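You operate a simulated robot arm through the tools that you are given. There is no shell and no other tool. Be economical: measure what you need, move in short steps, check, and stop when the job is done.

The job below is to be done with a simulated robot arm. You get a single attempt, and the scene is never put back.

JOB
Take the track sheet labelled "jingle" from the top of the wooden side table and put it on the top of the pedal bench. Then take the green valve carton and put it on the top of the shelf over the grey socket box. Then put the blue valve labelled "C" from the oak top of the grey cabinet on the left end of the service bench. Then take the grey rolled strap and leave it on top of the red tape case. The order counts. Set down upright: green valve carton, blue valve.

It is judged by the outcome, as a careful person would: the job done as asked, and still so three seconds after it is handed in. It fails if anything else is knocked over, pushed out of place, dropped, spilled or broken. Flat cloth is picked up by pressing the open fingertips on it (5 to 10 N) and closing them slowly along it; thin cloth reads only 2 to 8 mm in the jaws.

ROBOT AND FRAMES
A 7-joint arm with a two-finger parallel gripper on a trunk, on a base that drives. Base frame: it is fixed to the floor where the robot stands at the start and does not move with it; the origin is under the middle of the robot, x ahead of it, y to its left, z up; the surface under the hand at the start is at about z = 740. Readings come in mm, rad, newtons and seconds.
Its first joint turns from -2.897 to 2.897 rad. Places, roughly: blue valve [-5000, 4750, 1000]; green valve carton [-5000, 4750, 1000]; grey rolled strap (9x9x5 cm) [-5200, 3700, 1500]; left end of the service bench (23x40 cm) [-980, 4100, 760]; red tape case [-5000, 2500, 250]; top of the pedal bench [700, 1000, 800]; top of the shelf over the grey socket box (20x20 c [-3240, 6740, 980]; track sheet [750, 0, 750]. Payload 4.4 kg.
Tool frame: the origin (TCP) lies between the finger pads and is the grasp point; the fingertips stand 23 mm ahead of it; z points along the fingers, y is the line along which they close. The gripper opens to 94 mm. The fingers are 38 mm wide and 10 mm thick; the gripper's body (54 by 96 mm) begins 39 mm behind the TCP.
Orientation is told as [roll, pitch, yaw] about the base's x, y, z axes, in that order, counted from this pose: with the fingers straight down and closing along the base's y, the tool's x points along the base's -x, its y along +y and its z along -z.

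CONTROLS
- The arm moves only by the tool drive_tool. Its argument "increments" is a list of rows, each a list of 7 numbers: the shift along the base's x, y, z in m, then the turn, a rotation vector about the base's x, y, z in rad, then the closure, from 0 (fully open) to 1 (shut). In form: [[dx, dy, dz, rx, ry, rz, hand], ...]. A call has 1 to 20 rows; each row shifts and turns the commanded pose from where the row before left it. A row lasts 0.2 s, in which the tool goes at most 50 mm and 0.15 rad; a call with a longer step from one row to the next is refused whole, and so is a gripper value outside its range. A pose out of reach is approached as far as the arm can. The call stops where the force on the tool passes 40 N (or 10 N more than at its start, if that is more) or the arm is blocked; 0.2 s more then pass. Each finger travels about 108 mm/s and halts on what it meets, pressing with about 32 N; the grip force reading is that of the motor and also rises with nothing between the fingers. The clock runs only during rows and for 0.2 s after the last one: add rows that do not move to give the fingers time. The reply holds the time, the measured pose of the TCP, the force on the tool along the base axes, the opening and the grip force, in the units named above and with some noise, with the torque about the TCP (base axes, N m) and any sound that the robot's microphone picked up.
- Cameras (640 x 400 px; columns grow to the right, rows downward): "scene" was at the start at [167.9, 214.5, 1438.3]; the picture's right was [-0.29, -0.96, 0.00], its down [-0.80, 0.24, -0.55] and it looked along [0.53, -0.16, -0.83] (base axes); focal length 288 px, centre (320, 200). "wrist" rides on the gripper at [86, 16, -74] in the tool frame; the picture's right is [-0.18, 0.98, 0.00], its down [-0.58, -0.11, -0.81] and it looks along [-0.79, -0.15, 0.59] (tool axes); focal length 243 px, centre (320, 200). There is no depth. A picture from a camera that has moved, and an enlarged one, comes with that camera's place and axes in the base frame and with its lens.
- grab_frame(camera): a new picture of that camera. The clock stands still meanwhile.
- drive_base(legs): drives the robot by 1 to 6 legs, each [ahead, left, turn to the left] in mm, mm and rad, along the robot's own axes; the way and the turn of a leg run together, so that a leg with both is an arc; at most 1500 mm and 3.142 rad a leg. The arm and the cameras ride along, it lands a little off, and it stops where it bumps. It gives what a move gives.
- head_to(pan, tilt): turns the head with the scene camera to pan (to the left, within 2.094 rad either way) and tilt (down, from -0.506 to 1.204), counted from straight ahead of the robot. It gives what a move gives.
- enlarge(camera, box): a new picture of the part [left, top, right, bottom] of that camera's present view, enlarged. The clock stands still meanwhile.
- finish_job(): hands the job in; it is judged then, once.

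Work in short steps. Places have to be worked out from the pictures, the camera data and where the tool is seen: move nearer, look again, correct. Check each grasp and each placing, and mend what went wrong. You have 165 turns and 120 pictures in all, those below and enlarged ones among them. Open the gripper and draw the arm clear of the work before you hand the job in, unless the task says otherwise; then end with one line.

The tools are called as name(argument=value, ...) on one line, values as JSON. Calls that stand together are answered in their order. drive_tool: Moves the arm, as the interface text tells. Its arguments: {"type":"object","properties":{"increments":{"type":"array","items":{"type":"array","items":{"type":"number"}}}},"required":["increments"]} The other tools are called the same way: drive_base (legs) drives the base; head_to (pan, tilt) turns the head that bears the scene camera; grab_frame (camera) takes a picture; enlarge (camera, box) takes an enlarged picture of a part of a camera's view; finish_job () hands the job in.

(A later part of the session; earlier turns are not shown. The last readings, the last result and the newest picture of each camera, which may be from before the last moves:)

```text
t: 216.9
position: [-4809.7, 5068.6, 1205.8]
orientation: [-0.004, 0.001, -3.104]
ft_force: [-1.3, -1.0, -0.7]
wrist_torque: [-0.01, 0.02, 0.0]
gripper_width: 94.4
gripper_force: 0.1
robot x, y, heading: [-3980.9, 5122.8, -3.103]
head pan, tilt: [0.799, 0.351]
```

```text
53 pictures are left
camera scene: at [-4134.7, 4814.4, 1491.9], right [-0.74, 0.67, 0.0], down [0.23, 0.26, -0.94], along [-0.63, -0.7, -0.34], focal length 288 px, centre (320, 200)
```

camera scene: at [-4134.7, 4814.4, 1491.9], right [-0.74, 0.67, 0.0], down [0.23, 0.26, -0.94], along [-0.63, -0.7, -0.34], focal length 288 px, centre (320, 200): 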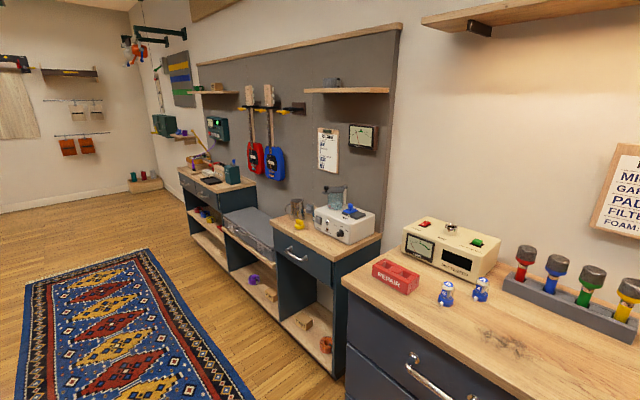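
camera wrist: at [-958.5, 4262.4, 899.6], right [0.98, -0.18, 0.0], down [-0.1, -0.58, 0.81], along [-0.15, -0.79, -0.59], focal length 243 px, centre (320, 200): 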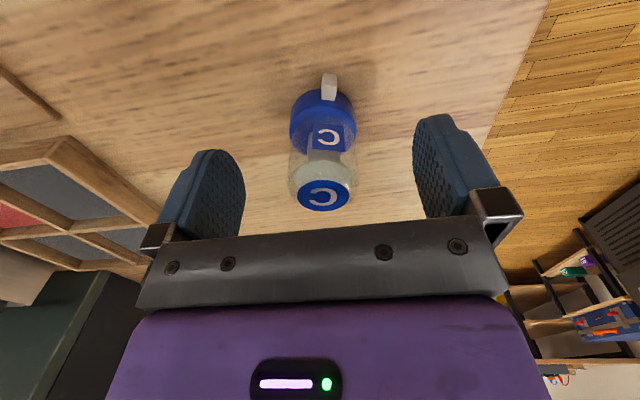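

Zoom on the strap shelf and on the low shelf with the red case.

enlarge(camera="scene", box=[290, 60, 410, 135])

enlarge(camera="scene", box=[160, 150, 360, 380])

```text
5.33 times, centred on (350, 98) of scene
camera zoom: at [-4134.7, 4814.4, 1491.9], right [-0.74, 0.67, 0.0], down [0.23, 0.26, -0.94], along [-0.63, -0.7, -0.34], focal length 1536 px, centre (160, 747)
```

zoom: 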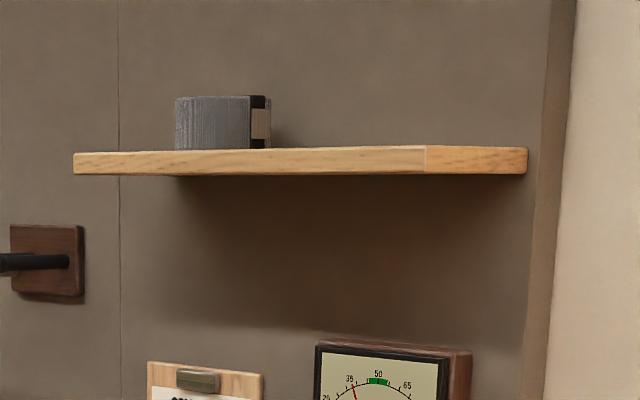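

```text
1.74 times, centred on (260, 265) of scene
camera zoom: at [-4134.7, 4814.4, 1491.9], right [-0.74, 0.67, 0.0], down [0.23, 0.26, -0.94], along [-0.63, -0.7, -0.34], focal length 501 px, centre (424, 87)
```

zoom: 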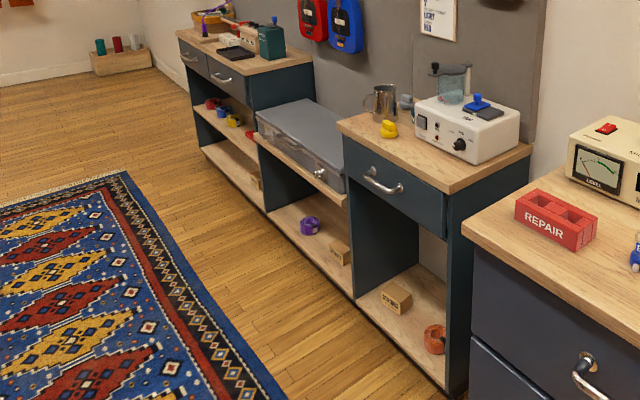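

Strap sits on the shelf (z≈1500), upright roll with a buckle on one side. Strafe in front of it, keeping back from the furniture.

drive_base(legs=[[0, 0, -0.038], [0, 1370, 0]])

head_to(pan=0.0, tilt=0.2)

grab_frame(camera="scene")

```text
t: 224.2
position: [-4816.0, 3729.6, 1205.7]
orientation: [-0.003, 0.002, 3.129]
ft_force: [-0.8, 0.2, 0.1]
wrist_torque: [0.01, -0.03, 0.0]
gripper_width: 94.1
gripper_force: 0.1
robot x, y, heading: [-3985.0, 3743.0, 3.132]
head pan, tilt: [0.799, 0.351]
```

```text
t: 225.3
position: [-4817.9, 3730.9, 1206.2]
orientation: [-0.004, 0.0, 3.13]
ft_force: [0.6, 0.6, 0.9]
wrist_torque: [0.02, 0.01, 0.0]
gripper_width: 93.8
gripper_force: 0.1
robot x, y, heading: [-3990.0, 3742.6, 3.129]
head pan, tilt: [0.0, 0.201]
```

```text
50 pictures are left
camera scene: at [-4182.9, 3507.8, 1506.0], right [0.01, 1.0, 0.0], down [0.2, 0.0, -0.98], along [-0.98, 0.01, -0.2], focal length 288 px, centre (320, 200)
```

scene: 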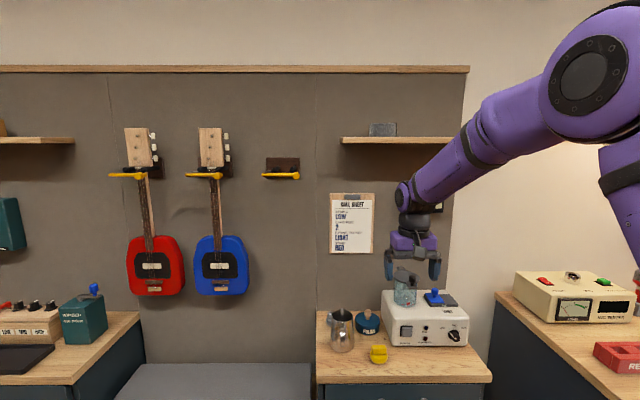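

Before choosing a grasp, look at the red tape case where the strap must end up.

head_to(pan=0.75, tilt=0.65)

grab_frame(camera="scene")

```text
t: 226.4
position: [-4816.2, 3728.8, 1205.7]
orientation: [-0.003, 0.002, 3.128]
ft_force: [0.0, -0.7, 0.2]
wrist_torque: [0.02, -0.01, -0.01]
gripper_width: 93.8
gripper_force: 0.1
robot x, y, heading: [-3985.1, 3742.6, 3.128]
head pan, tilt: [0.75, 0.649]
```

```text
49 pictures are left
camera scene: at [-4153.8, 3448.5, 1465.0], right [-0.67, 0.74, 0.0], down [0.45, 0.41, -0.8], along [-0.59, -0.54, -0.6], focal length 288 px, centre (320, 200)
```

scene: 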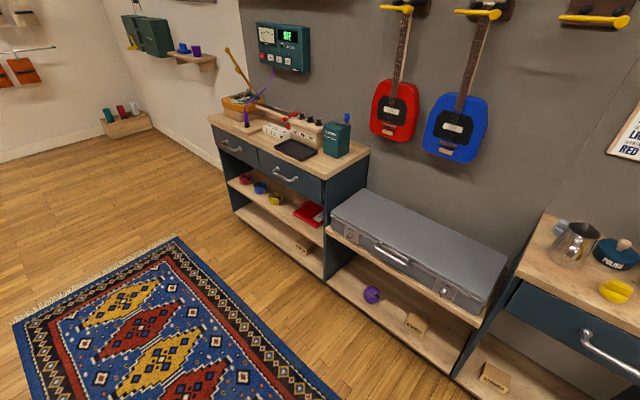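

enlarge(camera="scene", box=[210, 130, 390, 270])

```text
2.86 times, centred on (300, 200) of scene
camera zoom: at [-4153.8, 3448.5, 1465.0], right [-0.67, 0.74, 0.0], down [0.45, 0.41, -0.8], along [-0.59, -0.54, -0.6], focal length 823 px, centre (377, 200)
```

zoom: 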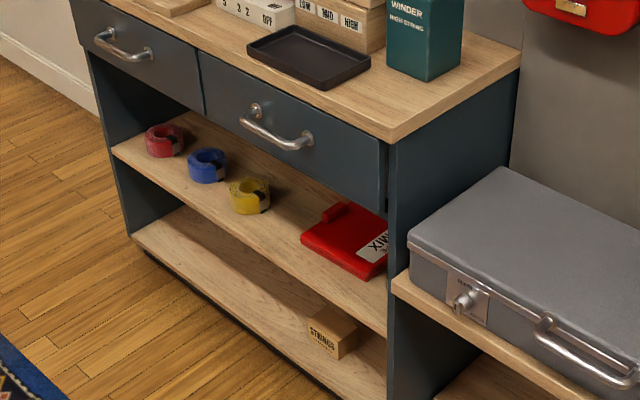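

The red case lies on a low middle shelf under drawers, so the hand must enter tilted; the same tilt works on the high shelf. First raise and pull in the arm, then drive closer and look at the strap from above.

drive_tool(increments=[[0.027, 0, 0.04, 0, 0, 0, 0], [0.027, 0, 0.04, 0, 0, 0, 0], [0.027, 0, 0.04, 0, 0, 0, 0], [0.027, 0, 0.04, 0, 0, 0, 0], [0.027, 0, 0.04, 0, 0, 0, 0], [0.027, 0, 0.04, 0, 0, 0, 0], [0.027, 0, 0.04, 0, 0, 0, 0], [0.027, 0, 0.04, 0, 0, 0, 0], [0.027, 0, 0.04, 0, 0, 0, 0], [0.02, 0, 0.04, 0, 0, 0, 0], [0, 0, 0.03, 0, 0, 0, 0], [0, 0, 0, 0, 0, 0, 0]])

drive_base(legs=[[300, 0, 0]])

grab_frame(camera="wrist")

```text
t: 229.0
position: [-4553.8, 3733.6, 1636.7]
orientation: [-0.004, 0.002, 3.13]
ft_force: [0.2, 0.6, 1.0]
wrist_torque: [0.02, -0.02, 0.0]
gripper_width: 94.2
gripper_force: 0.1
robot x, y, heading: [-3986.5, 3741.1, 3.132]
head pan, tilt: [0.75, 0.649]
```

```text
t: 231.0
position: [-4852.0, 3735.3, 1636.4]
orientation: [-0.003, 0.001, 3.13]
ft_force: [-0.2, -0.2, -0.3]
wrist_torque: [0.01, -0.01, 0.0]
gripper_width: 94.1
gripper_force: 0.1
robot x, y, heading: [-4285.9, 3744.2, 3.133]
head pan, tilt: [0.75, 0.649]
```

```text
47 pictures are left
camera wrist: at [-4766.3, 3716.7, 1711.3], right [-0.2, -0.98, 0.0], down [-0.58, 0.11, 0.81], along [-0.79, 0.16, -0.59], focal length 243 px, centre (320, 200)
```

wrist: 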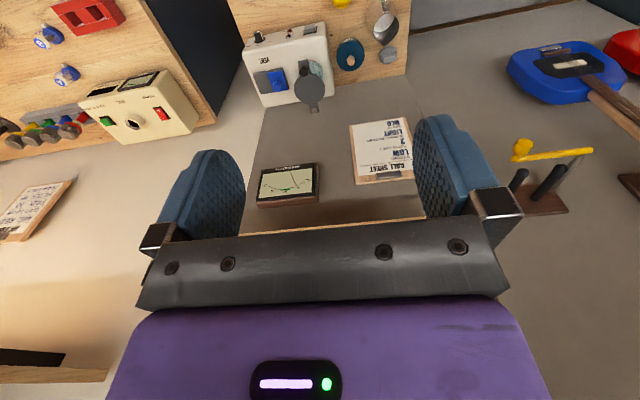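

Reachable. Move forward and up a bit so the strap comes out from behind the hand bracket.

drive_tool(increments=[[-0.03, 0, 0.02, 0, 0, 0, 0], [-0.03, 0, 0.02, 0, 0, 0, 0], [-0.03, 0, 0.02, 0, 0, 0, 0], [-0.03, 0, 0.02, 0, 0, 0, 0], [0, 0, 0, 0, 0, 0, 0]])

grab_frame(camera="wrist")

```text
t: 232.2
position: [-4960.3, 3737.6, 1646.7]
orientation: [-0.004, -0.003, 3.129]
ft_force: [-0.4, -0.3, 0.7]
wrist_torque: [-0.03, 0.01, -0.01]
gripper_width: 94.1
gripper_force: 0.0
out of reach, approached as far as the arm can: row 2, 3, 4
robot x, y, heading: [-4288.1, 3743.2, 3.136]
head pan, tilt: [0.75, 0.649]
```

```text
46 pictures are left
camera wrist: at [-4872.7, 3719.7, 1720.5], right [-0.2, -0.98, 0.0], down [-0.58, 0.11, 0.81], along [-0.79, 0.16, -0.59], focal length 243 px, centre (320, 200)
```

wrist: 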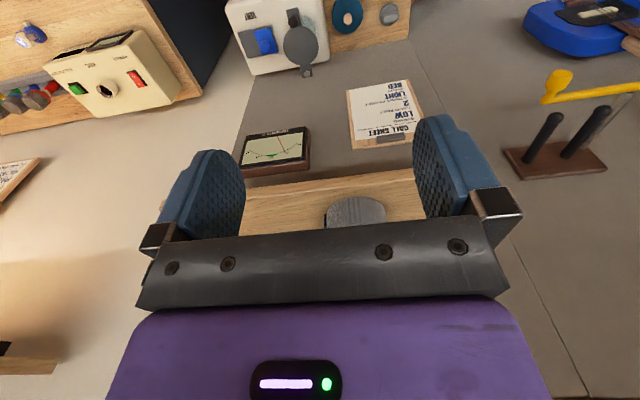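

Strap front is ~35 mm behind the shelf edge, centre y≈3725. Use the scene camera to measure its width precisely.

head_to(pan=-0.25, tilt=-0.1)

grab_frame(camera="scene")

```text
t: 233.5
position: [-4958.4, 3737.7, 1646.3]
orientation: [-0.004, -0.003, 3.129]
ft_force: [0.0, -0.2, 1.0]
wrist_torque: [-0.02, 0.02, -0.01]
gripper_width: 94.1
gripper_force: 0.1
robot x, y, heading: [-4288.6, 3746.4, 3.133]
head pan, tilt: [-0.25, -0.099]
```

```text
45 pictures are left
camera scene: at [-4473.2, 3532.0, 1533.2], right [0.26, 0.97, 0.0], down [-0.1, 0.03, -1.0], along [-0.96, 0.25, 0.1], focal length 288 px, centre (320, 200)
```

scene: 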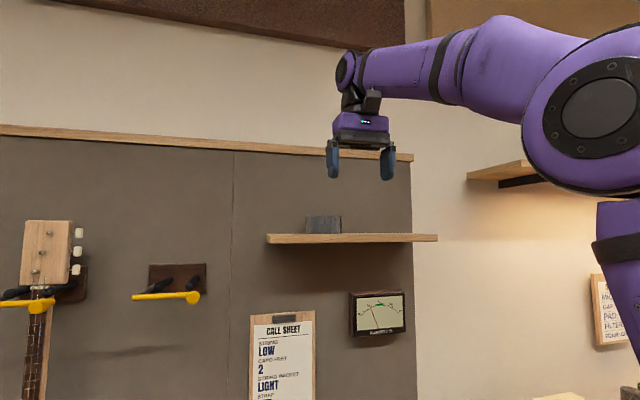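

enlarge(camera="scene", box=[290, 200, 370, 250])

```text
8.00 times, centred on (330, 225) of scene
camera zoom: at [-4473.2, 3532.0, 1533.2], right [0.26, 0.97, 0.0], down [-0.1, 0.03, -1.0], along [-0.96, 0.25, 0.1], focal length 2303 px, centre (240, 0)
```

zoom: 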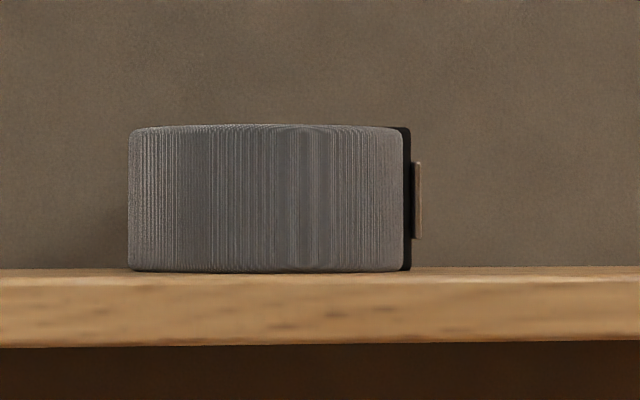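

Strap is Ø≈88 mm (93 with buckle), 44 mm tall: too tight for an outer grip. Check on similar rolls on the low shelf whether they have an open centre.

head_to(pan=0.95, tilt=0.65)

grab_frame(camera="scene")

```text
t: 234.9
position: [-4958.9, 3737.1, 1645.9]
orientation: [-0.005, -0.004, 3.129]
ft_force: [0.2, 0.6, 0.0]
wrist_torque: [-0.02, 0.01, 0.01]
gripper_width: 94.1
gripper_force: 0.1
robot x, y, heading: [-4287.5, 3743.1, 3.134]
head pan, tilt: [0.949, 0.649]
```

```text
43 pictures are left
camera scene: at [-4440.2, 3439.7, 1465.0], right [-0.81, 0.59, 0.0], down [0.36, 0.49, -0.8], along [-0.47, -0.64, -0.6], focal length 288 px, centre (320, 200)
```

scene: 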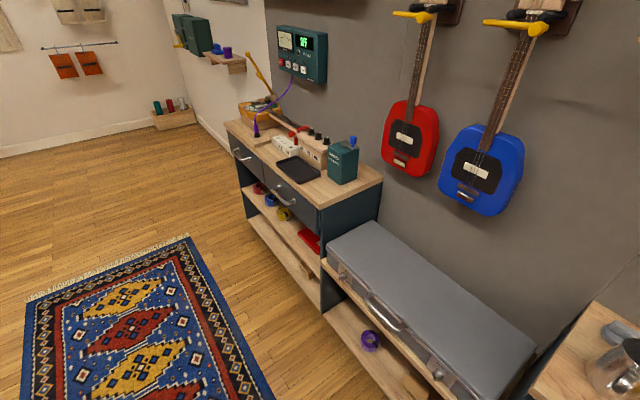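

enlarge(camera="scene", box=[240, 170, 320, 240])

enlarge(camera="scene", box=[345, 315, 405, 365])

```text
5.71 times, centred on (280, 205) of scene
camera zoom: at [-4440.2, 3439.7, 1465.0], right [-0.81, 0.59, 0.0], down [0.36, 0.49, -0.8], along [-0.47, -0.64, -0.6], focal length 1645 px, centre (549, 171)
```

zoom: 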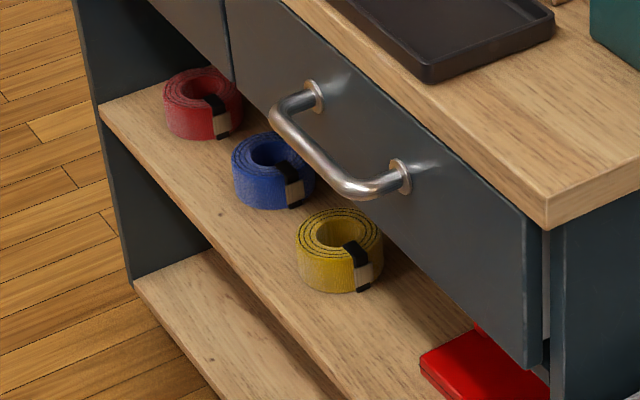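

```text
8.00 times, centred on (375, 340) of scene
camera zoom: at [-4440.2, 3439.7, 1465.0], right [-0.81, 0.59, 0.0], down [0.36, 0.49, -0.8], along [-0.47, -0.64, -0.6], focal length 2303 px, centre (-120, -920)
```

zoom: 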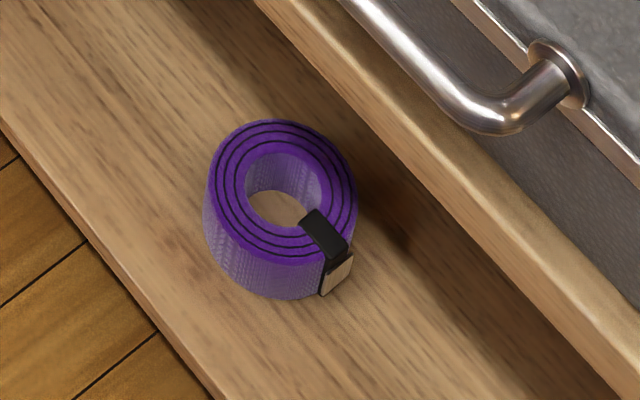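

The rolls are rings with an open centre (~46 mm hole, ~21 mm wall), so I'll grip the front wall with one finger in the hole. Turn the hand 90° (closing along x) and drive 210 mm nearer.

drive_tool(increments=[[0.006, 0, 0, 0, 0, 0.143, 0], [0.006, 0, 0, 0, 0, 0.143, 0], [0.006, 0, 0, 0, 0, 0.143, 0], [0.006, 0, 0, 0, 0, 0.143, 0], [0.006, 0, 0, 0, 0, 0.143, 0], [0.006, 0, 0, 0, 0, 0.143, 0], [0.006, 0, 0, 0, 0, 0.143, 0], [0.006, 0, 0, 0, 0, 0.143, 0], [0, 0, 0, 0, 0, 0.143, 0], [0, 0, 0, 0, 0, 0.143, 0], [0, 0, 0, 0, 0, 0.143, 0], [0, 0, 0, 0, 0, 0, 0]])

drive_base(legs=[[210, 0, 0]])

grab_frame(camera="wrist")

```text
t: 237.5
position: [-4909.1, 3738.2, 1648.7]
orientation: [-0.003, 0.001, -1.578]
ft_force: [0.6, -0.6, -0.1]
wrist_torque: [-0.02, -0.02, 0.02]
gripper_width: 94.0
gripper_force: 0.0
robot x, y, heading: [-4286.6, 3742.5, 3.133]
head pan, tilt: [0.949, 0.649]
```

```text
t: 239.1
position: [-5116.6, 3738.9, 1648.0]
orientation: [-0.004, 0.002, -1.577]
ft_force: [0.0, 0.2, 0.6]
wrist_torque: [0.0, 0.03, -0.02]
gripper_width: 94.3
gripper_force: 0.0
robot x, y, heading: [-4493.9, 3749.3, 3.135]
head pan, tilt: [0.949, 0.649]
```

```text
40 pictures are left
camera wrist: at [-5100.5, 3823.6, 1722.2], right [0.98, -0.19, 0.0], down [-0.11, -0.58, 0.81], along [-0.16, -0.79, -0.59], focal length 243 px, centre (320, 200)
```

wrist: 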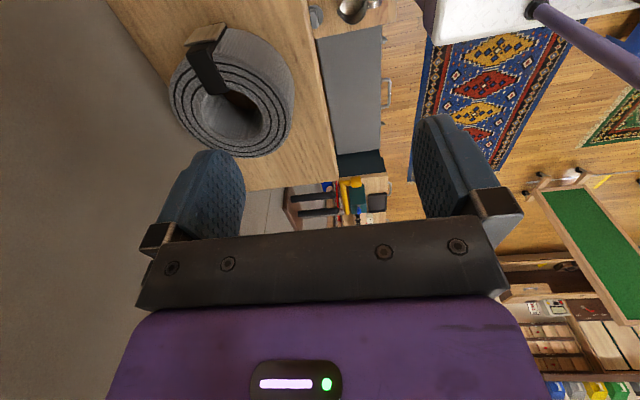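

Ring centre ≈(−5181, 3735), front wall centred near x≈−5150. Set jaws to ~52 mm, centre over the front wall and lower to just above, then check.

drive_tool(increments=[[-0.017, -0.002, -0.015, 0, 0, 0, 0.3], [-0.016, -0.002, -0.015, 0, 0, 0, 0.45], [0, 0, -0.01, 0, 0, 0, 0.45], [0, 0, 0, 0, 0, 0, 0.45]])

grab_frame(camera="wrist")

```text
t: 240.1
position: [-5150.1, 3735.2, 1607.6]
orientation: [-0.003, 0.003, -1.578]
ft_force: [0.7, 0.0, -0.4]
wrist_torque: [-0.02, 0.04, 0.02]
gripper_width: 51.6
gripper_force: 0.1
robot x, y, heading: [-4496.0, 3746.6, 3.134]
head pan, tilt: [0.949, 0.649]
```

```text
39 pictures are left
camera wrist: at [-5133.4, 3819.7, 1682.8], right [0.98, -0.19, 0.0], down [-0.11, -0.58, 0.81], along [-0.16, -0.79, -0.59], focal length 243 px, centre (320, 200)
```

wrist: 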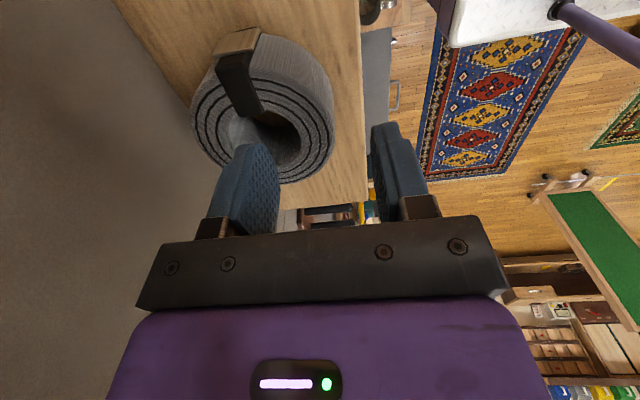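

Inner finger is over the hole, outer one in front of the ring. Descend slowly.

drive_tool(increments=[[0, 0.002, -0.01, 0, 0, 0, 0.45], [0, 0, -0.008, 0, 0, 0, 0.45], [0, 0, -0.006, 0, 0, 0, 0.45], [0, 0, -0.005, 0, 0, 0, 0.45], [0, 0, -0.004, 0, 0, 0, 0.45], [0, 0, 0, 0, 0, 0, 0.45]])

grab_frame(camera="wrist")

```text
t: 241.0
position: [-5149.0, 3735.7, 1587.5]
orientation: [-0.017, -0.001, -1.578]
ft_force: [-1.5, 0.2, 10.3]
wrist_torque: [0.18, 0.32, -0.02]
gripper_width: 52.5
gripper_force: 0.8
robot x, y, heading: [-4494.7, 3748.9, 3.134]
head pan, tilt: [0.949, 0.649]
stopped in row 4: the force on the tool passed its limit at 49 N (the readings are from after the stop); the commanded pose is now the measured one
```

```text
38 pictures are left
camera wrist: at [-5131.0, 3821.5, 1661.5], right [0.98, -0.19, -0.02], down [-0.1, -0.58, 0.81], along [-0.17, -0.79, -0.59], focal length 243 px, centre (320, 200)
```

wrist: 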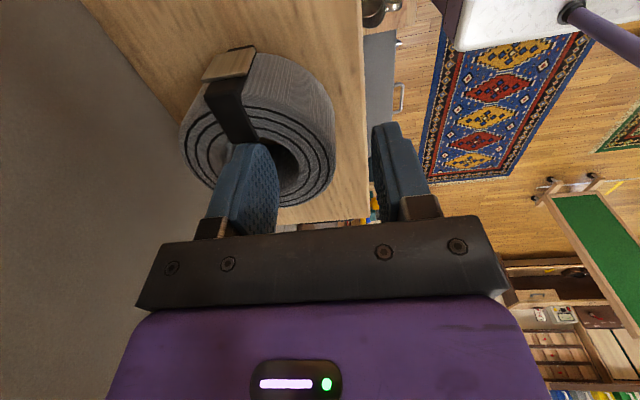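

The tip touched the ring's top (z≈1564). Circle fit puts ring centre at (−5185, 3729); lift slightly, shift (−4, −6) mm and straighten, then try again.

drive_tool(increments=[[0, 0, 0.01, 0.014, 0, 0, 0.45], [-0.004, -0.006, 0.004, 0, 0, 0, 0.45], [0, 0, 0, 0, 0, 0, 0.45]])

enlarge(camera="wrist", box=[170, 40, 390, 240])

```text
t: 241.8
position: [-5153.0, 3730.7, 1600.5]
orientation: [-0.015, 0.013, -1.579]
ft_force: [-0.3, 0.5, 0.7]
wrist_torque: [-0.02, 0.0, 0.03]
gripper_width: 51.5
gripper_force: 0.0
robot x, y, heading: [-4494.8, 3746.5, 3.136]
head pan, tilt: [0.949, 0.649]
```

```text
2.00 times, centred on (280, 140) of wrist
camera zoom: at [-5135.7, 3814.7, 1675.9], right [0.98, -0.19, -0.02], down [-0.1, -0.59, 0.8], along [-0.16, -0.78, -0.6], focal length 485 px, centre (400, 320)
```

zoom: 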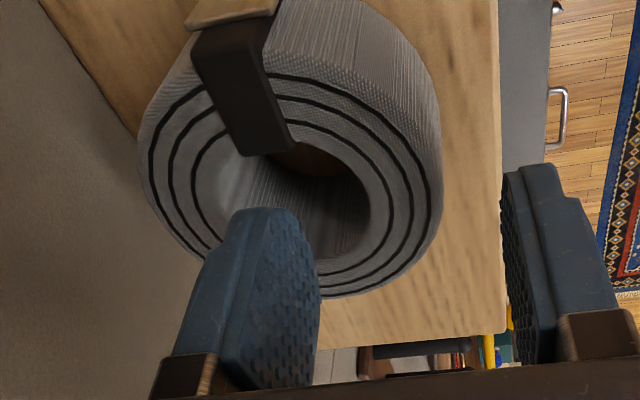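

Finger is lined up with the hole centre (≈(−5184, 3729)). Correct the small tilt and descend slowly again.

drive_tool(increments=[[0, -0.002, -0.006, -0.013, -0.015, 0, 0.45], [0, 0, -0.005, 0, 0, 0, 0.45], [0, 0, -0.004, 0, 0, 0, 0.45], [0, 0, -0.003, 0, 0, 0, 0.45], [0, 0, -0.003, 0, 0, 0, 0.45], [0, 0, -0.003, 0, 0, 0, 0.45], [0, 0, 0, 0, 0, 0, 0.45]])

enlarge(camera="wrist", box=[170, 40, 390, 240])

```text
t: 243.4
position: [-5153.3, 3727.1, 1577.0]
orientation: [0.0, 0.0, -1.577]
ft_force: [-0.2, -0.7, 0.0]
wrist_torque: [-0.01, -0.01, -0.01]
gripper_width: 51.7
gripper_force: 0.1
robot x, y, heading: [-4493.5, 3747.5, 3.134]
head pan, tilt: [0.949, 0.649]
```

```text
2.00 times, centred on (280, 140) of wrist
camera zoom: at [-5136.8, 3813.8, 1651.4], right [0.98, -0.19, 0.0], down [-0.11, -0.58, 0.81], along [-0.15, -0.79, -0.59], focal length 485 px, centre (400, 320)
```

zoom: 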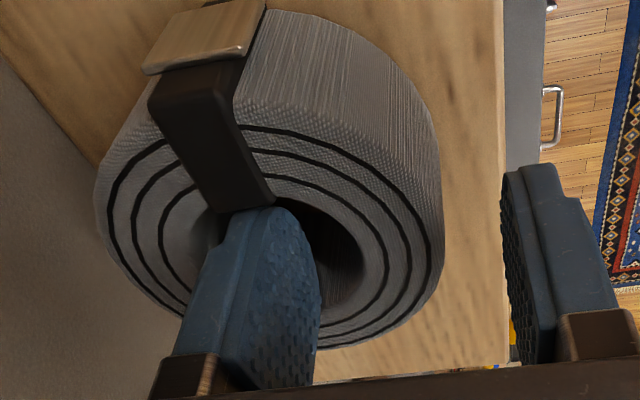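

It's inside the hole with no contact force. Go 5 mm deeper and close gently on the wall.

drive_tool(increments=[[0, 0, -0.003, 0, 0, 0, 0.45], [0, 0, -0.003, 0, 0, 0, 0.45], [0, 0, 0, 0, 0, 0, 0.55], [0, 0, 0, 0, 0, 0, 0.62], [0, 0, 0, 0, 0, 0, 0.7], [0, 0, 0, 0, 0, 0, 0.8], [0, 0, 0, 0, 0, 0, 0.95], [0, 0, 0, 0, 0, 0, 0.95]])

grab_frame(camera="wrist")

```text
t: 245.2
position: [-5153.0, 3727.1, 1571.3]
orientation: [0.0, -0.001, -1.578]
ft_force: [-0.2, 0.5, -1.1]
wrist_torque: [-0.04, -0.05, 0.06]
gripper_width: 32.2
gripper_force: 30.3
robot x, y, heading: [-4494.4, 3747.1, 3.129]
head pan, tilt: [0.949, 0.649]
```

```text
35 pictures are left
camera wrist: at [-5136.6, 3813.3, 1645.5], right [0.98, -0.19, 0.0], down [-0.11, -0.58, 0.81], along [-0.15, -0.79, -0.59], focal length 243 px, centre (320, 200)
```

wrist: 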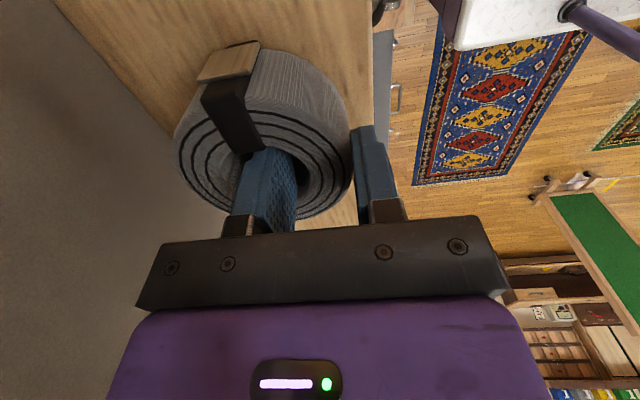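

Gripped (32 mm over the curved wall). Lift gently and check.

drive_tool(increments=[[0, 0, 0.008, 0, 0, 0, 1], [0, 0, 0.012, 0, 0, 0, 1], [0.005, 0, 0.02, 0, 0, 0, 1], [0.01, 0, 0.02, 0, 0, 0, 1], [0, 0, 0, 0, 0, 0, 1]])

grab_frame(camera="wrist")

```text
t: 246.4
position: [-5137.6, 3727.0, 1631.5]
orientation: [0.0, 0.001, -1.578]
ft_force: [0.1, -0.4, -0.8]
wrist_torque: [0.02, -0.03, -0.02]
gripper_width: 32.2
gripper_force: 32.1
robot x, y, heading: [-4494.6, 3745.2, 3.133]
head pan, tilt: [0.949, 0.649]
```

```text
34 pictures are left
camera wrist: at [-5120.8, 3813.4, 1706.0], right [0.98, -0.19, 0.0], down [-0.11, -0.58, 0.81], along [-0.15, -0.79, -0.59], focal length 243 px, centre (320, 200)
```

wrist: 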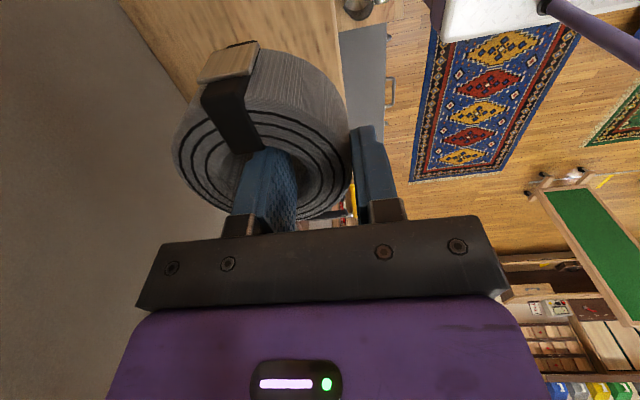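

Strap held firmly. Back off 480 mm and strafe left to y≈2560 opposite the red case, then look at it.

drive_base(legs=[[-450, 0, 0], [0, 1185, 0]])

drive_tool(increments=[[0.0, 0, -0.05, 0, 0, 0, 1], [0.0, 0, -0.05, 0, 0, 0, 1], [0.0, 0, -0.05, 0, 0, 0, 1], [0.0, 0, -0.05, 0, 0, 0, 1], [0.0, 0, -0.05, 0, 0, 0, 1], [0.0, 0, -0.05, 0, 0, 0, 1], [0.0, 0, -0.05, 0, 0, 0, 1], [0.0, 0, -0.05, 0, 0, 0, 1], [0.0, 0, -0.05, 0, 0, 0, 1], [0.0, 0, -0.05, 0, 0, 0, 1], [0.0, 0, -0.05, 0, 0, 0, 1], [0.0, 0, -0.05, 0, 0, 0, 1], [0.0, 0, -0.05, 0, 0, 0, 1], [0.0, 0, -0.05, 0, 0, 0, 1], [0.0, 0, -0.05, 0, 0, 0, 1], [0.0, 0, -0.05, 0, 0, 0, 1]])

head_to(pan=-0.1, tilt=0.75)

grab_frame(camera="scene")

```text
t: 254.7
position: [-4711.0, 2547.0, 1632.1]
orientation: [0.001, 0.003, -1.592]
ft_force: [-0.8, -0.1, -1.7]
wrist_torque: [0.02, -0.02, 0.02]
gripper_width: 31.3
gripper_force: 32.2
robot x, y, heading: [-4071.7, 2557.5, 3.121]
head pan, tilt: [0.949, 0.649]
```

```text
t: 258.1
position: [-4712.8, 2546.9, 829.6]
orientation: [-0.002, 0.002, -1.592]
ft_force: [0.9, -0.4, -0.3]
wrist_torque: [0.01, -0.01, -0.02]
gripper_width: 30.6
gripper_force: 31.5
robot x, y, heading: [-4065.4, 2555.9, 3.123]
head pan, tilt: [0.949, 0.649]
```

```text
t: 259.4
position: [-4713.9, 2545.6, 830.6]
orientation: [-0.001, 0.001, -1.594]
ft_force: [0.0, -0.5, -1.9]
wrist_torque: [0.0, -0.04, 0.0]
gripper_width: 30.9
gripper_force: 32.1
robot x, y, heading: [-4068.4, 2554.1, 3.117]
head pan, tilt: [-0.099, 0.75]
```

```text
33 pictures are left
camera scene: at [-4256.3, 2331.1, 1456.3], right [0.12, 0.99, 0.0], down [0.68, -0.08, -0.73], along [-0.73, 0.09, -0.68], focal length 288 px, centre (320, 200)
```

scene: 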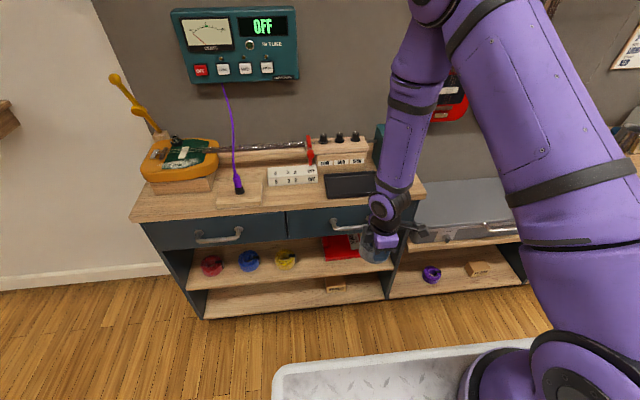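

Zoom on the red case and surroundings to fix coordinates.

enlarge(camera="scene", box=[270, 190, 420, 300])

grab_frame(camera="wrist")

```text
3.64 times, centred on (345, 245) of scene
camera zoom: at [-4256.3, 2331.1, 1456.3], right [0.12, 0.99, 0.0], down [0.68, -0.08, -0.73], along [-0.73, 0.09, -0.68], focal length 1047 px, centre (229, 36)
```

zoom: 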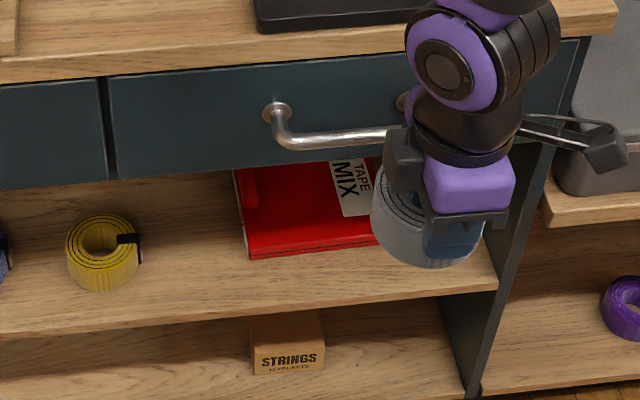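

```text
31 pictures are left
camera wrist: at [-4695.3, 2632.0, 904.7], right [0.98, -0.21, 0.0], down [-0.12, -0.58, 0.81], along [-0.17, -0.79, -0.59], focal length 243 px, centre (320, 200)
```

wrist: 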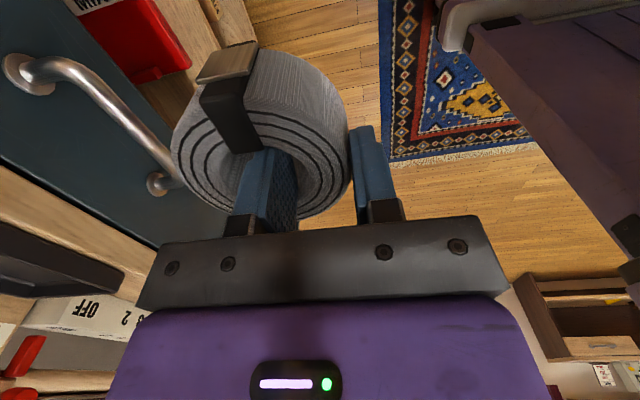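

Geometry: shelf top z≈372, opening up to ≈633, front x≈−4930; case top ≈397, x −5005…−5150, y 2448…2618. Test here in free space whether the arm reaches the tilted (40°) low pose.

drive_tool(increments=[[0, 0, -0.04, 0, 0.14, 0, 1], [0, 0, -0.04, 0, 0.14, 0, 1], [0, 0, -0.04, 0, 0.14, 0, 1], [0, 0, -0.04, 0, 0.14, 0, 1], [0, 0, -0.04, 0, 0.138, 0, 1], [0, 0, -0.04, 0, 0, 0, 1], [0, 0, -0.04, 0, 0, 0, 1], [0, 0, -0.03, 0, 0, 0, 1], [0, 0, -0.02, 0, 0, 0, 1], [0, 0, 0, 0, 0, 0, 1]])

grab_frame(camera="scene")

```text
t: 261.6
position: [-4709.8, 2545.9, 502.8]
orientation: [-0.699, -0.014, -1.59]
ft_force: [0.4, 0.3, -2.3]
wrist_torque: [0.0, -0.05, 0.04]
gripper_width: 31.3
gripper_force: 32.4
robot x, y, heading: [-4069.1, 2554.7, 3.12]
head pan, tilt: [-0.099, 0.75]
```

```text
30 pictures are left
camera scene: at [-4256.2, 2331.2, 1456.3], right [0.12, 0.99, 0.0], down [0.68, -0.08, -0.73], along [-0.73, 0.09, -0.68], focal length 288 px, centre (320, 200)
```

scene: 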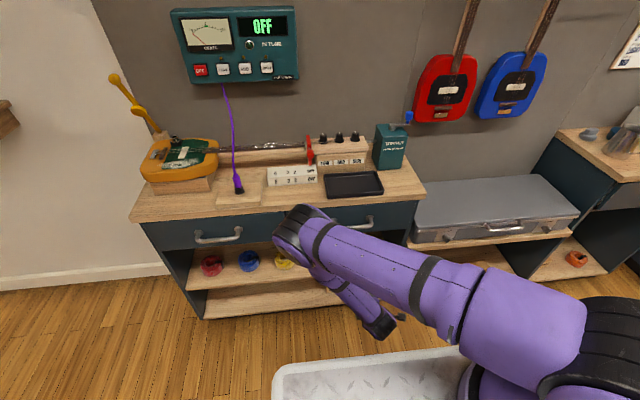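

Pose reached, but the elbow juts out forward over the desk. Back the base 150 mm and extend the tool farther so the elbow pulls in; continue lowering to the working height.

drive_base(legs=[[-150, 0, 0.02]])

drive_tool(increments=[[-0.03, 0, -0.011, 0, 0, 0, 1], [-0.03, 0, -0.011, 0, 0, 0, 1], [-0.03, 0, -0.011, 0, 0, 0, 1], [-0.03, 0, -0.011, 0, 0, 0, 1], [-0.03, 0, -0.011, 0, 0, 0, 1], [0, 0, 0, 0, 0, 0, 1]])

grab_frame(camera="scene")

```text
t: 263.0
position: [-4557.2, 2532.6, 502.1]
orientation: [-0.697, -0.012, -1.572]
ft_force: [0.1, -0.5, -1.2]
wrist_torque: [0.02, -0.07, 0.01]
gripper_width: 31.2
gripper_force: 31.9
robot x, y, heading: [-3917.7, 2549.3, 3.141]
head pan, tilt: [-0.099, 0.75]
```

```text
t: 264.4
position: [-4706.8, 2531.6, 446.3]
orientation: [-0.697, -0.013, -1.572]
ft_force: [-0.3, -0.2, -1.3]
wrist_torque: [-0.02, -0.03, 0.01]
gripper_width: 31.5
gripper_force: 32.5
robot x, y, heading: [-3919.0, 2553.7, 3.141]
head pan, tilt: [-0.099, 0.75]
```

```text
29 pictures are left
camera scene: at [-4100.6, 2325.7, 1456.3], right [0.1, 0.99, 0.0], down [0.68, -0.07, -0.73], along [-0.73, 0.08, -0.68], focal length 288 px, centre (320, 200)
```

scene: 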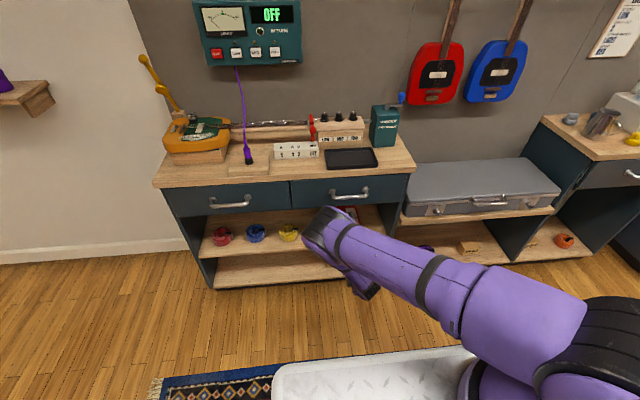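

Reachable at r=788 with the elbow now behind the hand. Extend 80 mm more to pull the elbow further from the desk, and check.

drive_tool(increments=[[-0.03, 0, 0.005, 0, 0, 0, 1], [-0.03, 0, 0.005, 0, 0, 0, 1], [-0.02, 0, 0.005, 0, 0, 0, 1], [0, 0, 0, 0, 0, 0, 1]])

grab_frame(camera="scene")

grab_frame(camera="wrist")

```text
t: 265.4
position: [-4787.6, 2532.1, 461.8]
orientation: [-0.699, -0.015, -1.57]
ft_force: [0.0, -0.5, -2.1]
wrist_torque: [0.01, -0.04, 0.01]
gripper_width: 31.5
gripper_force: 31.8
robot x, y, heading: [-3918.9, 2553.1, 3.14]
head pan, tilt: [-0.099, 0.75]
```

```text
28 pictures are left
camera scene: at [-4100.6, 2325.7, 1456.3], right [0.1, 0.99, 0.0], down [0.68, -0.07, -0.73], along [-0.73, 0.08, -0.68], focal length 288 px, centre (320, 200)
```

scene: 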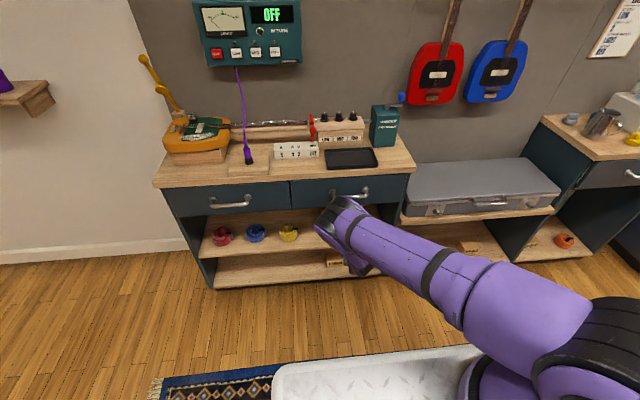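

```text
27 pictures are left
camera wrist: at [-4727.7, 2619.1, 506.7], right [0.75, -0.19, -0.63], down [0.43, -0.57, 0.7], along [-0.49, -0.8, -0.35], focal length 243 px, centre (320, 200)
```

wrist: 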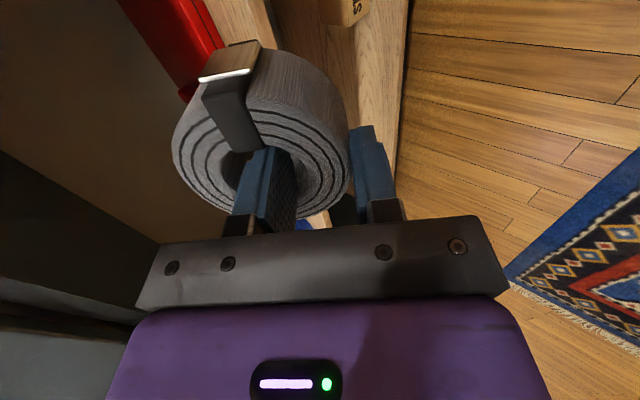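

Reached (r≈869); forearm is ~200 mm behind the hand, so the entry is feasible. Drive in 110 mm and look again.

drive_base(legs=[[110, 0, 0]])

grab_frame(camera="wrist")

head_to(pan=0.35, tilt=0.75)

grab_frame(camera="scene")

```text
t: 266.6
position: [-4899.0, 2535.5, 462.0]
orientation: [-0.698, -0.013, -1.573]
ft_force: [0.5, 0.7, -1.7]
wrist_torque: [-0.02, -0.04, -0.02]
gripper_width: 31.4
gripper_force: 32.2
robot x, y, heading: [-4027.9, 2553.3, 3.137]
head pan, tilt: [-0.099, 0.75]
```

```text
26 pictures are left
camera wrist: at [-4838.7, 2620.4, 506.6], right [0.75, -0.19, -0.63], down [0.43, -0.57, 0.7], along [-0.5, -0.8, -0.35], focal length 243 px, centre (320, 200)
```

wrist: 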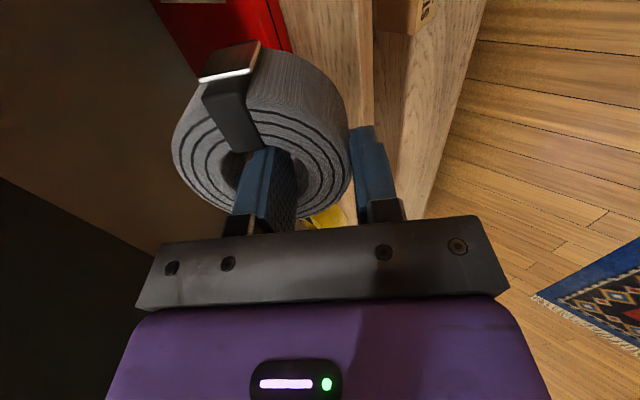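

```text
t: 267.5
position: [-4898.7, 2533.5, 460.6]
orientation: [-0.699, -0.015, -1.573]
ft_force: [-0.4, 0.9, -2.4]
wrist_torque: [0.02, -0.03, -0.02]
gripper_width: 31.3
gripper_force: 32.0
robot x, y, heading: [-4023.9, 2552.2, 3.133]
head pan, tilt: [0.351, 0.75]
```

```text
25 pictures are left
camera scene: at [-4207.8, 2289.7, 1456.3], right [-0.34, 0.94, 0.0], down [0.64, 0.23, -0.73], along [-0.69, -0.25, -0.68], focal length 288 px, centre (320, 200)
```

scene: 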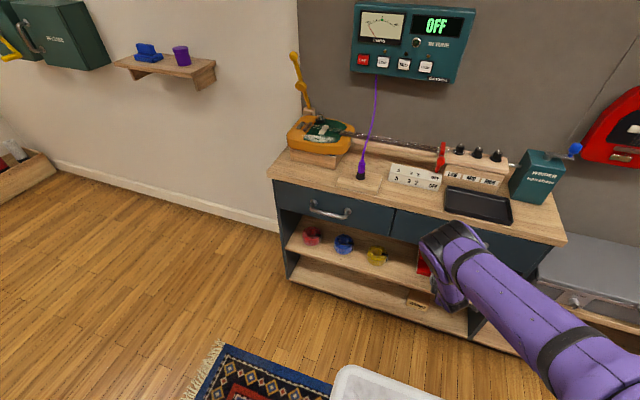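

Case front is at about x≈−4998, top ≈389. Lower 10 mm, then drive the final 92 mm in.

drive_tool(increments=[[0, 0.004, -0.005, 0, 0, 0, 1], [0, 0.004, -0.005, 0, 0, 0, 1], [0, 0, 0, 0, 0, 0, 1]])

drive_base(legs=[[50, 0, 0]])

drive_base(legs=[[42, 0, 0]])

grab_frame(camera="wrist")

grab_frame(camera="scene")

```text
t: 268.3
position: [-4898.7, 2542.4, 452.2]
orientation: [-0.698, -0.014, -1.572]
ft_force: [-0.5, -0.2, -1.4]
wrist_torque: [0.0, -0.04, 0.02]
gripper_width: 31.3
gripper_force: 32.1
robot x, y, heading: [-4022.8, 2551.9, 3.134]
head pan, tilt: [0.351, 0.75]
```

```text
t: 269.2
position: [-4949.9, 2543.8, 451.9]
orientation: [-0.699, -0.014, -1.574]
ft_force: [0.1, -0.1, -1.1]
wrist_torque: [0.0, -0.07, 0.03]
gripper_width: 31.3
gripper_force: 32.1
robot x, y, heading: [-4081.3, 2548.7, 3.133]
head pan, tilt: [0.351, 0.75]
```

```text
t: 270.3
position: [-4989.2, 2541.7, 449.3]
orientation: [-0.694, -0.014, -1.572]
ft_force: [0.5, -0.2, -1.1]
wrist_torque: [0.0, -0.06, 0.0]
gripper_width: 31.6
gripper_force: 31.8
robot x, y, heading: [-4124.7, 2556.9, 3.138]
head pan, tilt: [0.351, 0.75]
stopped in leg 1: the robot was blocked; the commanded pose is now the measured one
```

```text
24 pictures are left
camera wrist: at [-4929.6, 2628.9, 494.8], right [0.76, -0.19, -0.63], down [0.43, -0.57, 0.7], along [-0.49, -0.8, -0.35], focal length 243 px, centre (320, 200)
```

wrist: 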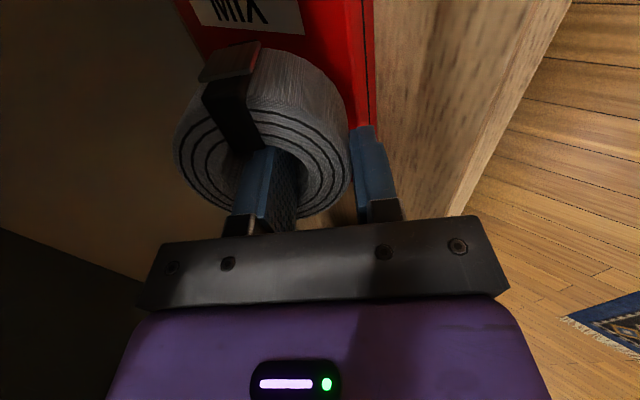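

```text
23 pictures are left
camera scene: at [-4301.2, 2290.0, 1456.3], right [-0.34, 0.94, 0.0], down [0.64, 0.23, -0.73], along [-0.69, -0.25, -0.68], focal length 288 px, centre (320, 200)
```

scene: 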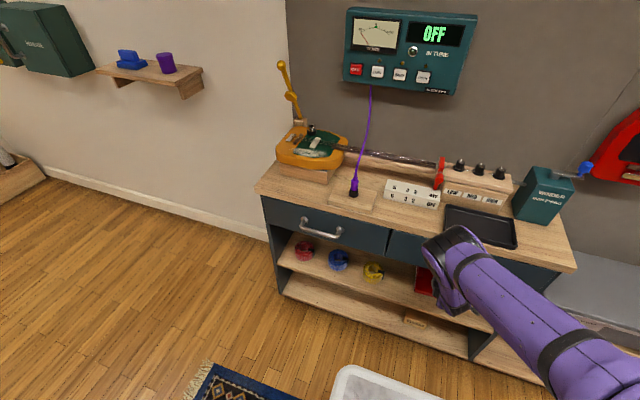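

Blocked just at the end, maybe the wrist against the drawer handle. Zoom to see the contact.

enlarge(camera="scene", box=[380, 190, 540, 330])

```text
2.86 times, centred on (460, 260) of scene
camera zoom: at [-4301.2, 2290.0, 1456.3], right [-0.34, 0.94, 0.0], down [0.64, 0.23, -0.73], along [-0.69, -0.25, -0.68], focal length 823 px, centre (-80, 29)
```

zoom: 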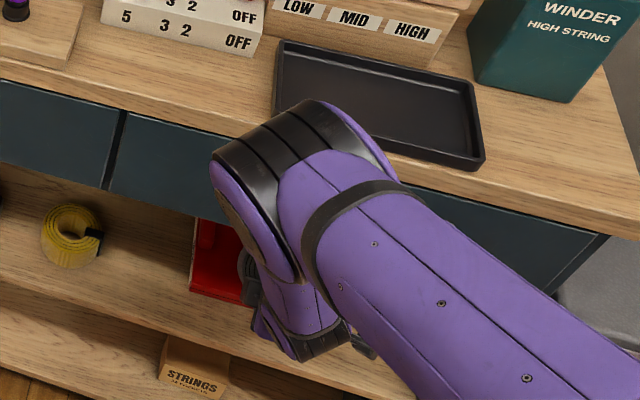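

Strap is over the case. Back out 6 mm, lower 8 mm for clearance, then try moving in another 16 mm with the arm under force guard.

drive_tool(increments=[[0.006, 0, 0, 0, 0, 0, 1], [0, 0, -0.006, 0, 0, 0, 1], [-0.006, 0, -0.002, 0, 0, 0, 1], [-0.006, 0, 0, 0, 0, 0, 1], [-0.005, 0, 0, 0, 0, 0, 1], [0, 0, 0, 0, 0, 0, 1]])

grab_frame(camera="wrist")

```text
t: 271.7
position: [-4995.8, 2541.6, 441.4]
orientation: [-0.691, -0.013, -1.574]
ft_force: [-0.3, -0.9, -2.3]
wrist_torque: [0.04, -0.04, -0.01]
gripper_width: 31.6
gripper_force: 32.0
robot x, y, heading: [-4119.0, 2550.6, 3.145]
head pan, tilt: [0.351, 0.75]
```

```text
21 pictures are left
camera wrist: at [-4936.3, 2628.5, 486.4], right [0.76, -0.19, -0.62], down [0.43, -0.57, 0.7], along [-0.49, -0.8, -0.35], focal length 243 px, centre (320, 200)
```

wrist: 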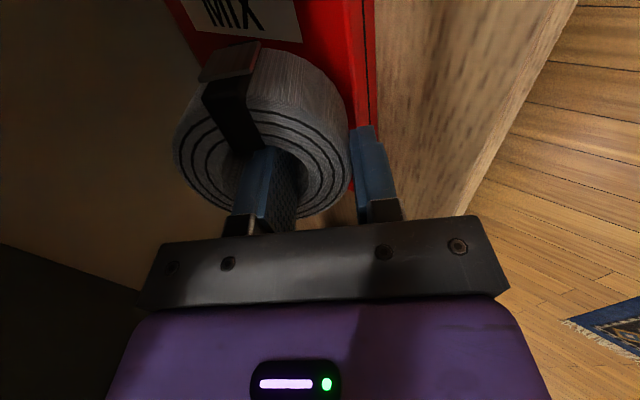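

Good, no contact. Move in another 14 mm, then lower to touch the case.

drive_tool(increments=[[-0.005, 0, 0.001, 0, 0, 0, 1], [-0.005, 0, 0.001, 0, 0, 0, 1], [-0.004, 0, 0, 0, 0, 0, 1], [0, 0, 0, 0, 0, 0, 1], [0, 0, -0.002, 0, 0, 0, 1], [0, 0, -0.002, 0, 0, 0, 1], [0, 0, -0.002, 0, 0, 0, 1], [0, 0, 0, 0, 0, 0, 1]])

```text
t: 273.5
position: [-5002.3, 2542.3, 433.1]
orientation: [-0.685, -0.009, -1.571]
ft_force: [0.4, 0.3, -1.7]
wrist_torque: [-0.04, -0.06, 0.0]
gripper_width: 31.2
gripper_force: 31.9
robot x, y, heading: [-4125.1, 2546.9, 3.136]
head pan, tilt: [0.351, 0.75]
```

The arm lags its command by ~8 mm, so a link is brushing the drawer front; relax that by 6 mm and continue lowering gently until contact.

drive_tool(increments=[[0.006, 0, -0.002, 0, 0, 0, 1], [0, 0, -0.003, 0, 0, 0, 1], [0, 0, -0.003, 0, 0, 0, 1], [0, 0, 0, 0, 0, 0, 1]])

grab_frame(camera="wrist")

```text
t: 274.2
position: [-5006.5, 2542.7, 433.4]
orientation: [-0.699, -0.011, -1.572]
ft_force: [8.5, 6.2, 69.4]
wrist_torque: [0.27, 1.0, -0.09]
gripper_width: 31.0
gripper_force: 32.0
robot x, y, heading: [-4118.6, 2556.4, 3.138]
head pan, tilt: [0.351, 0.75]
stopped in row 3: the force on the tool passed its limit at 45 N (the readings are from after the stop); the commanded pose is now the measured one
```

```text
20 pictures are left
camera wrist: at [-4945.4, 2629.3, 479.0], right [0.75, -0.19, -0.63], down [0.43, -0.57, 0.69], along [-0.49, -0.8, -0.35], focal length 243 px, centre (320, 200)
```

wrist: 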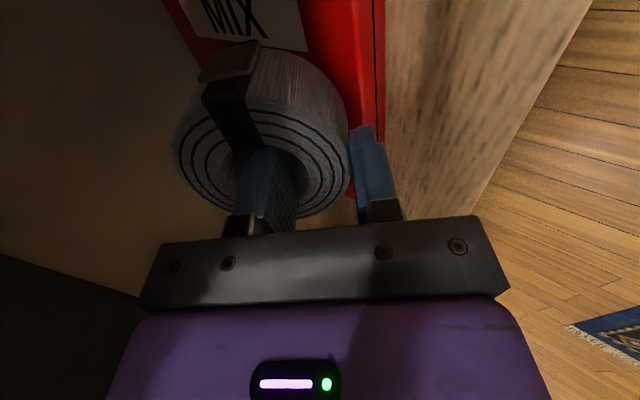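

Contact on the case, ring edge ~18 mm inside its front. Ease up 2 mm and open slowly to let the ring settle flat.

drive_tool(increments=[[0, 0, 0.002, 0, 0, 0, 1], [0, 0, 0, 0, 0, 0, 0.67], [0, 0, 0, 0, 0, 0, 0.64], [0, 0, 0, 0, 0, 0, 0.61], [0, 0, 0, 0, 0, 0, 0.58], [0, 0, 0, 0, 0, 0, 0.55], [0, 0, 0, 0, 0, 0, 0.52], [0, 0, 0, 0, 0, 0, 0.52]])

grab_frame(camera="wrist")

```text
t: 276.1
position: [-5005.2, 2543.6, 430.5]
orientation: [-0.689, -0.011, -1.573]
ft_force: [0.7, -1.2, -2.0]
wrist_torque: [0.0, -0.05, 0.02]
gripper_width: 44.8
gripper_force: 0.0
robot x, y, heading: [-4117.8, 2553.7, 3.139]
head pan, tilt: [0.351, 0.75]
```

```text
19 pictures are left
camera wrist: at [-4944.4, 2629.5, 477.1], right [0.76, -0.19, -0.62], down [0.43, -0.57, 0.7], along [-0.49, -0.8, -0.35], focal length 243 px, centre (320, 200)
```

wrist: 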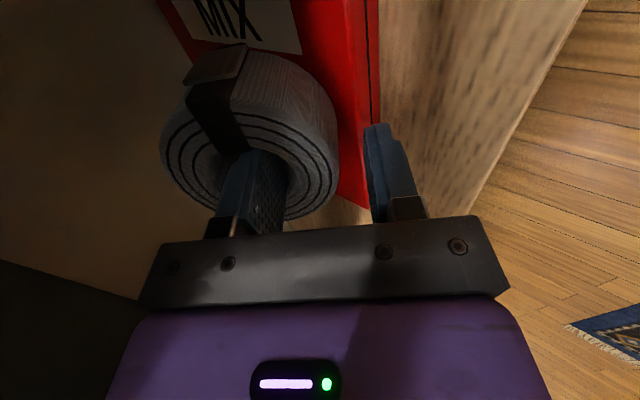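

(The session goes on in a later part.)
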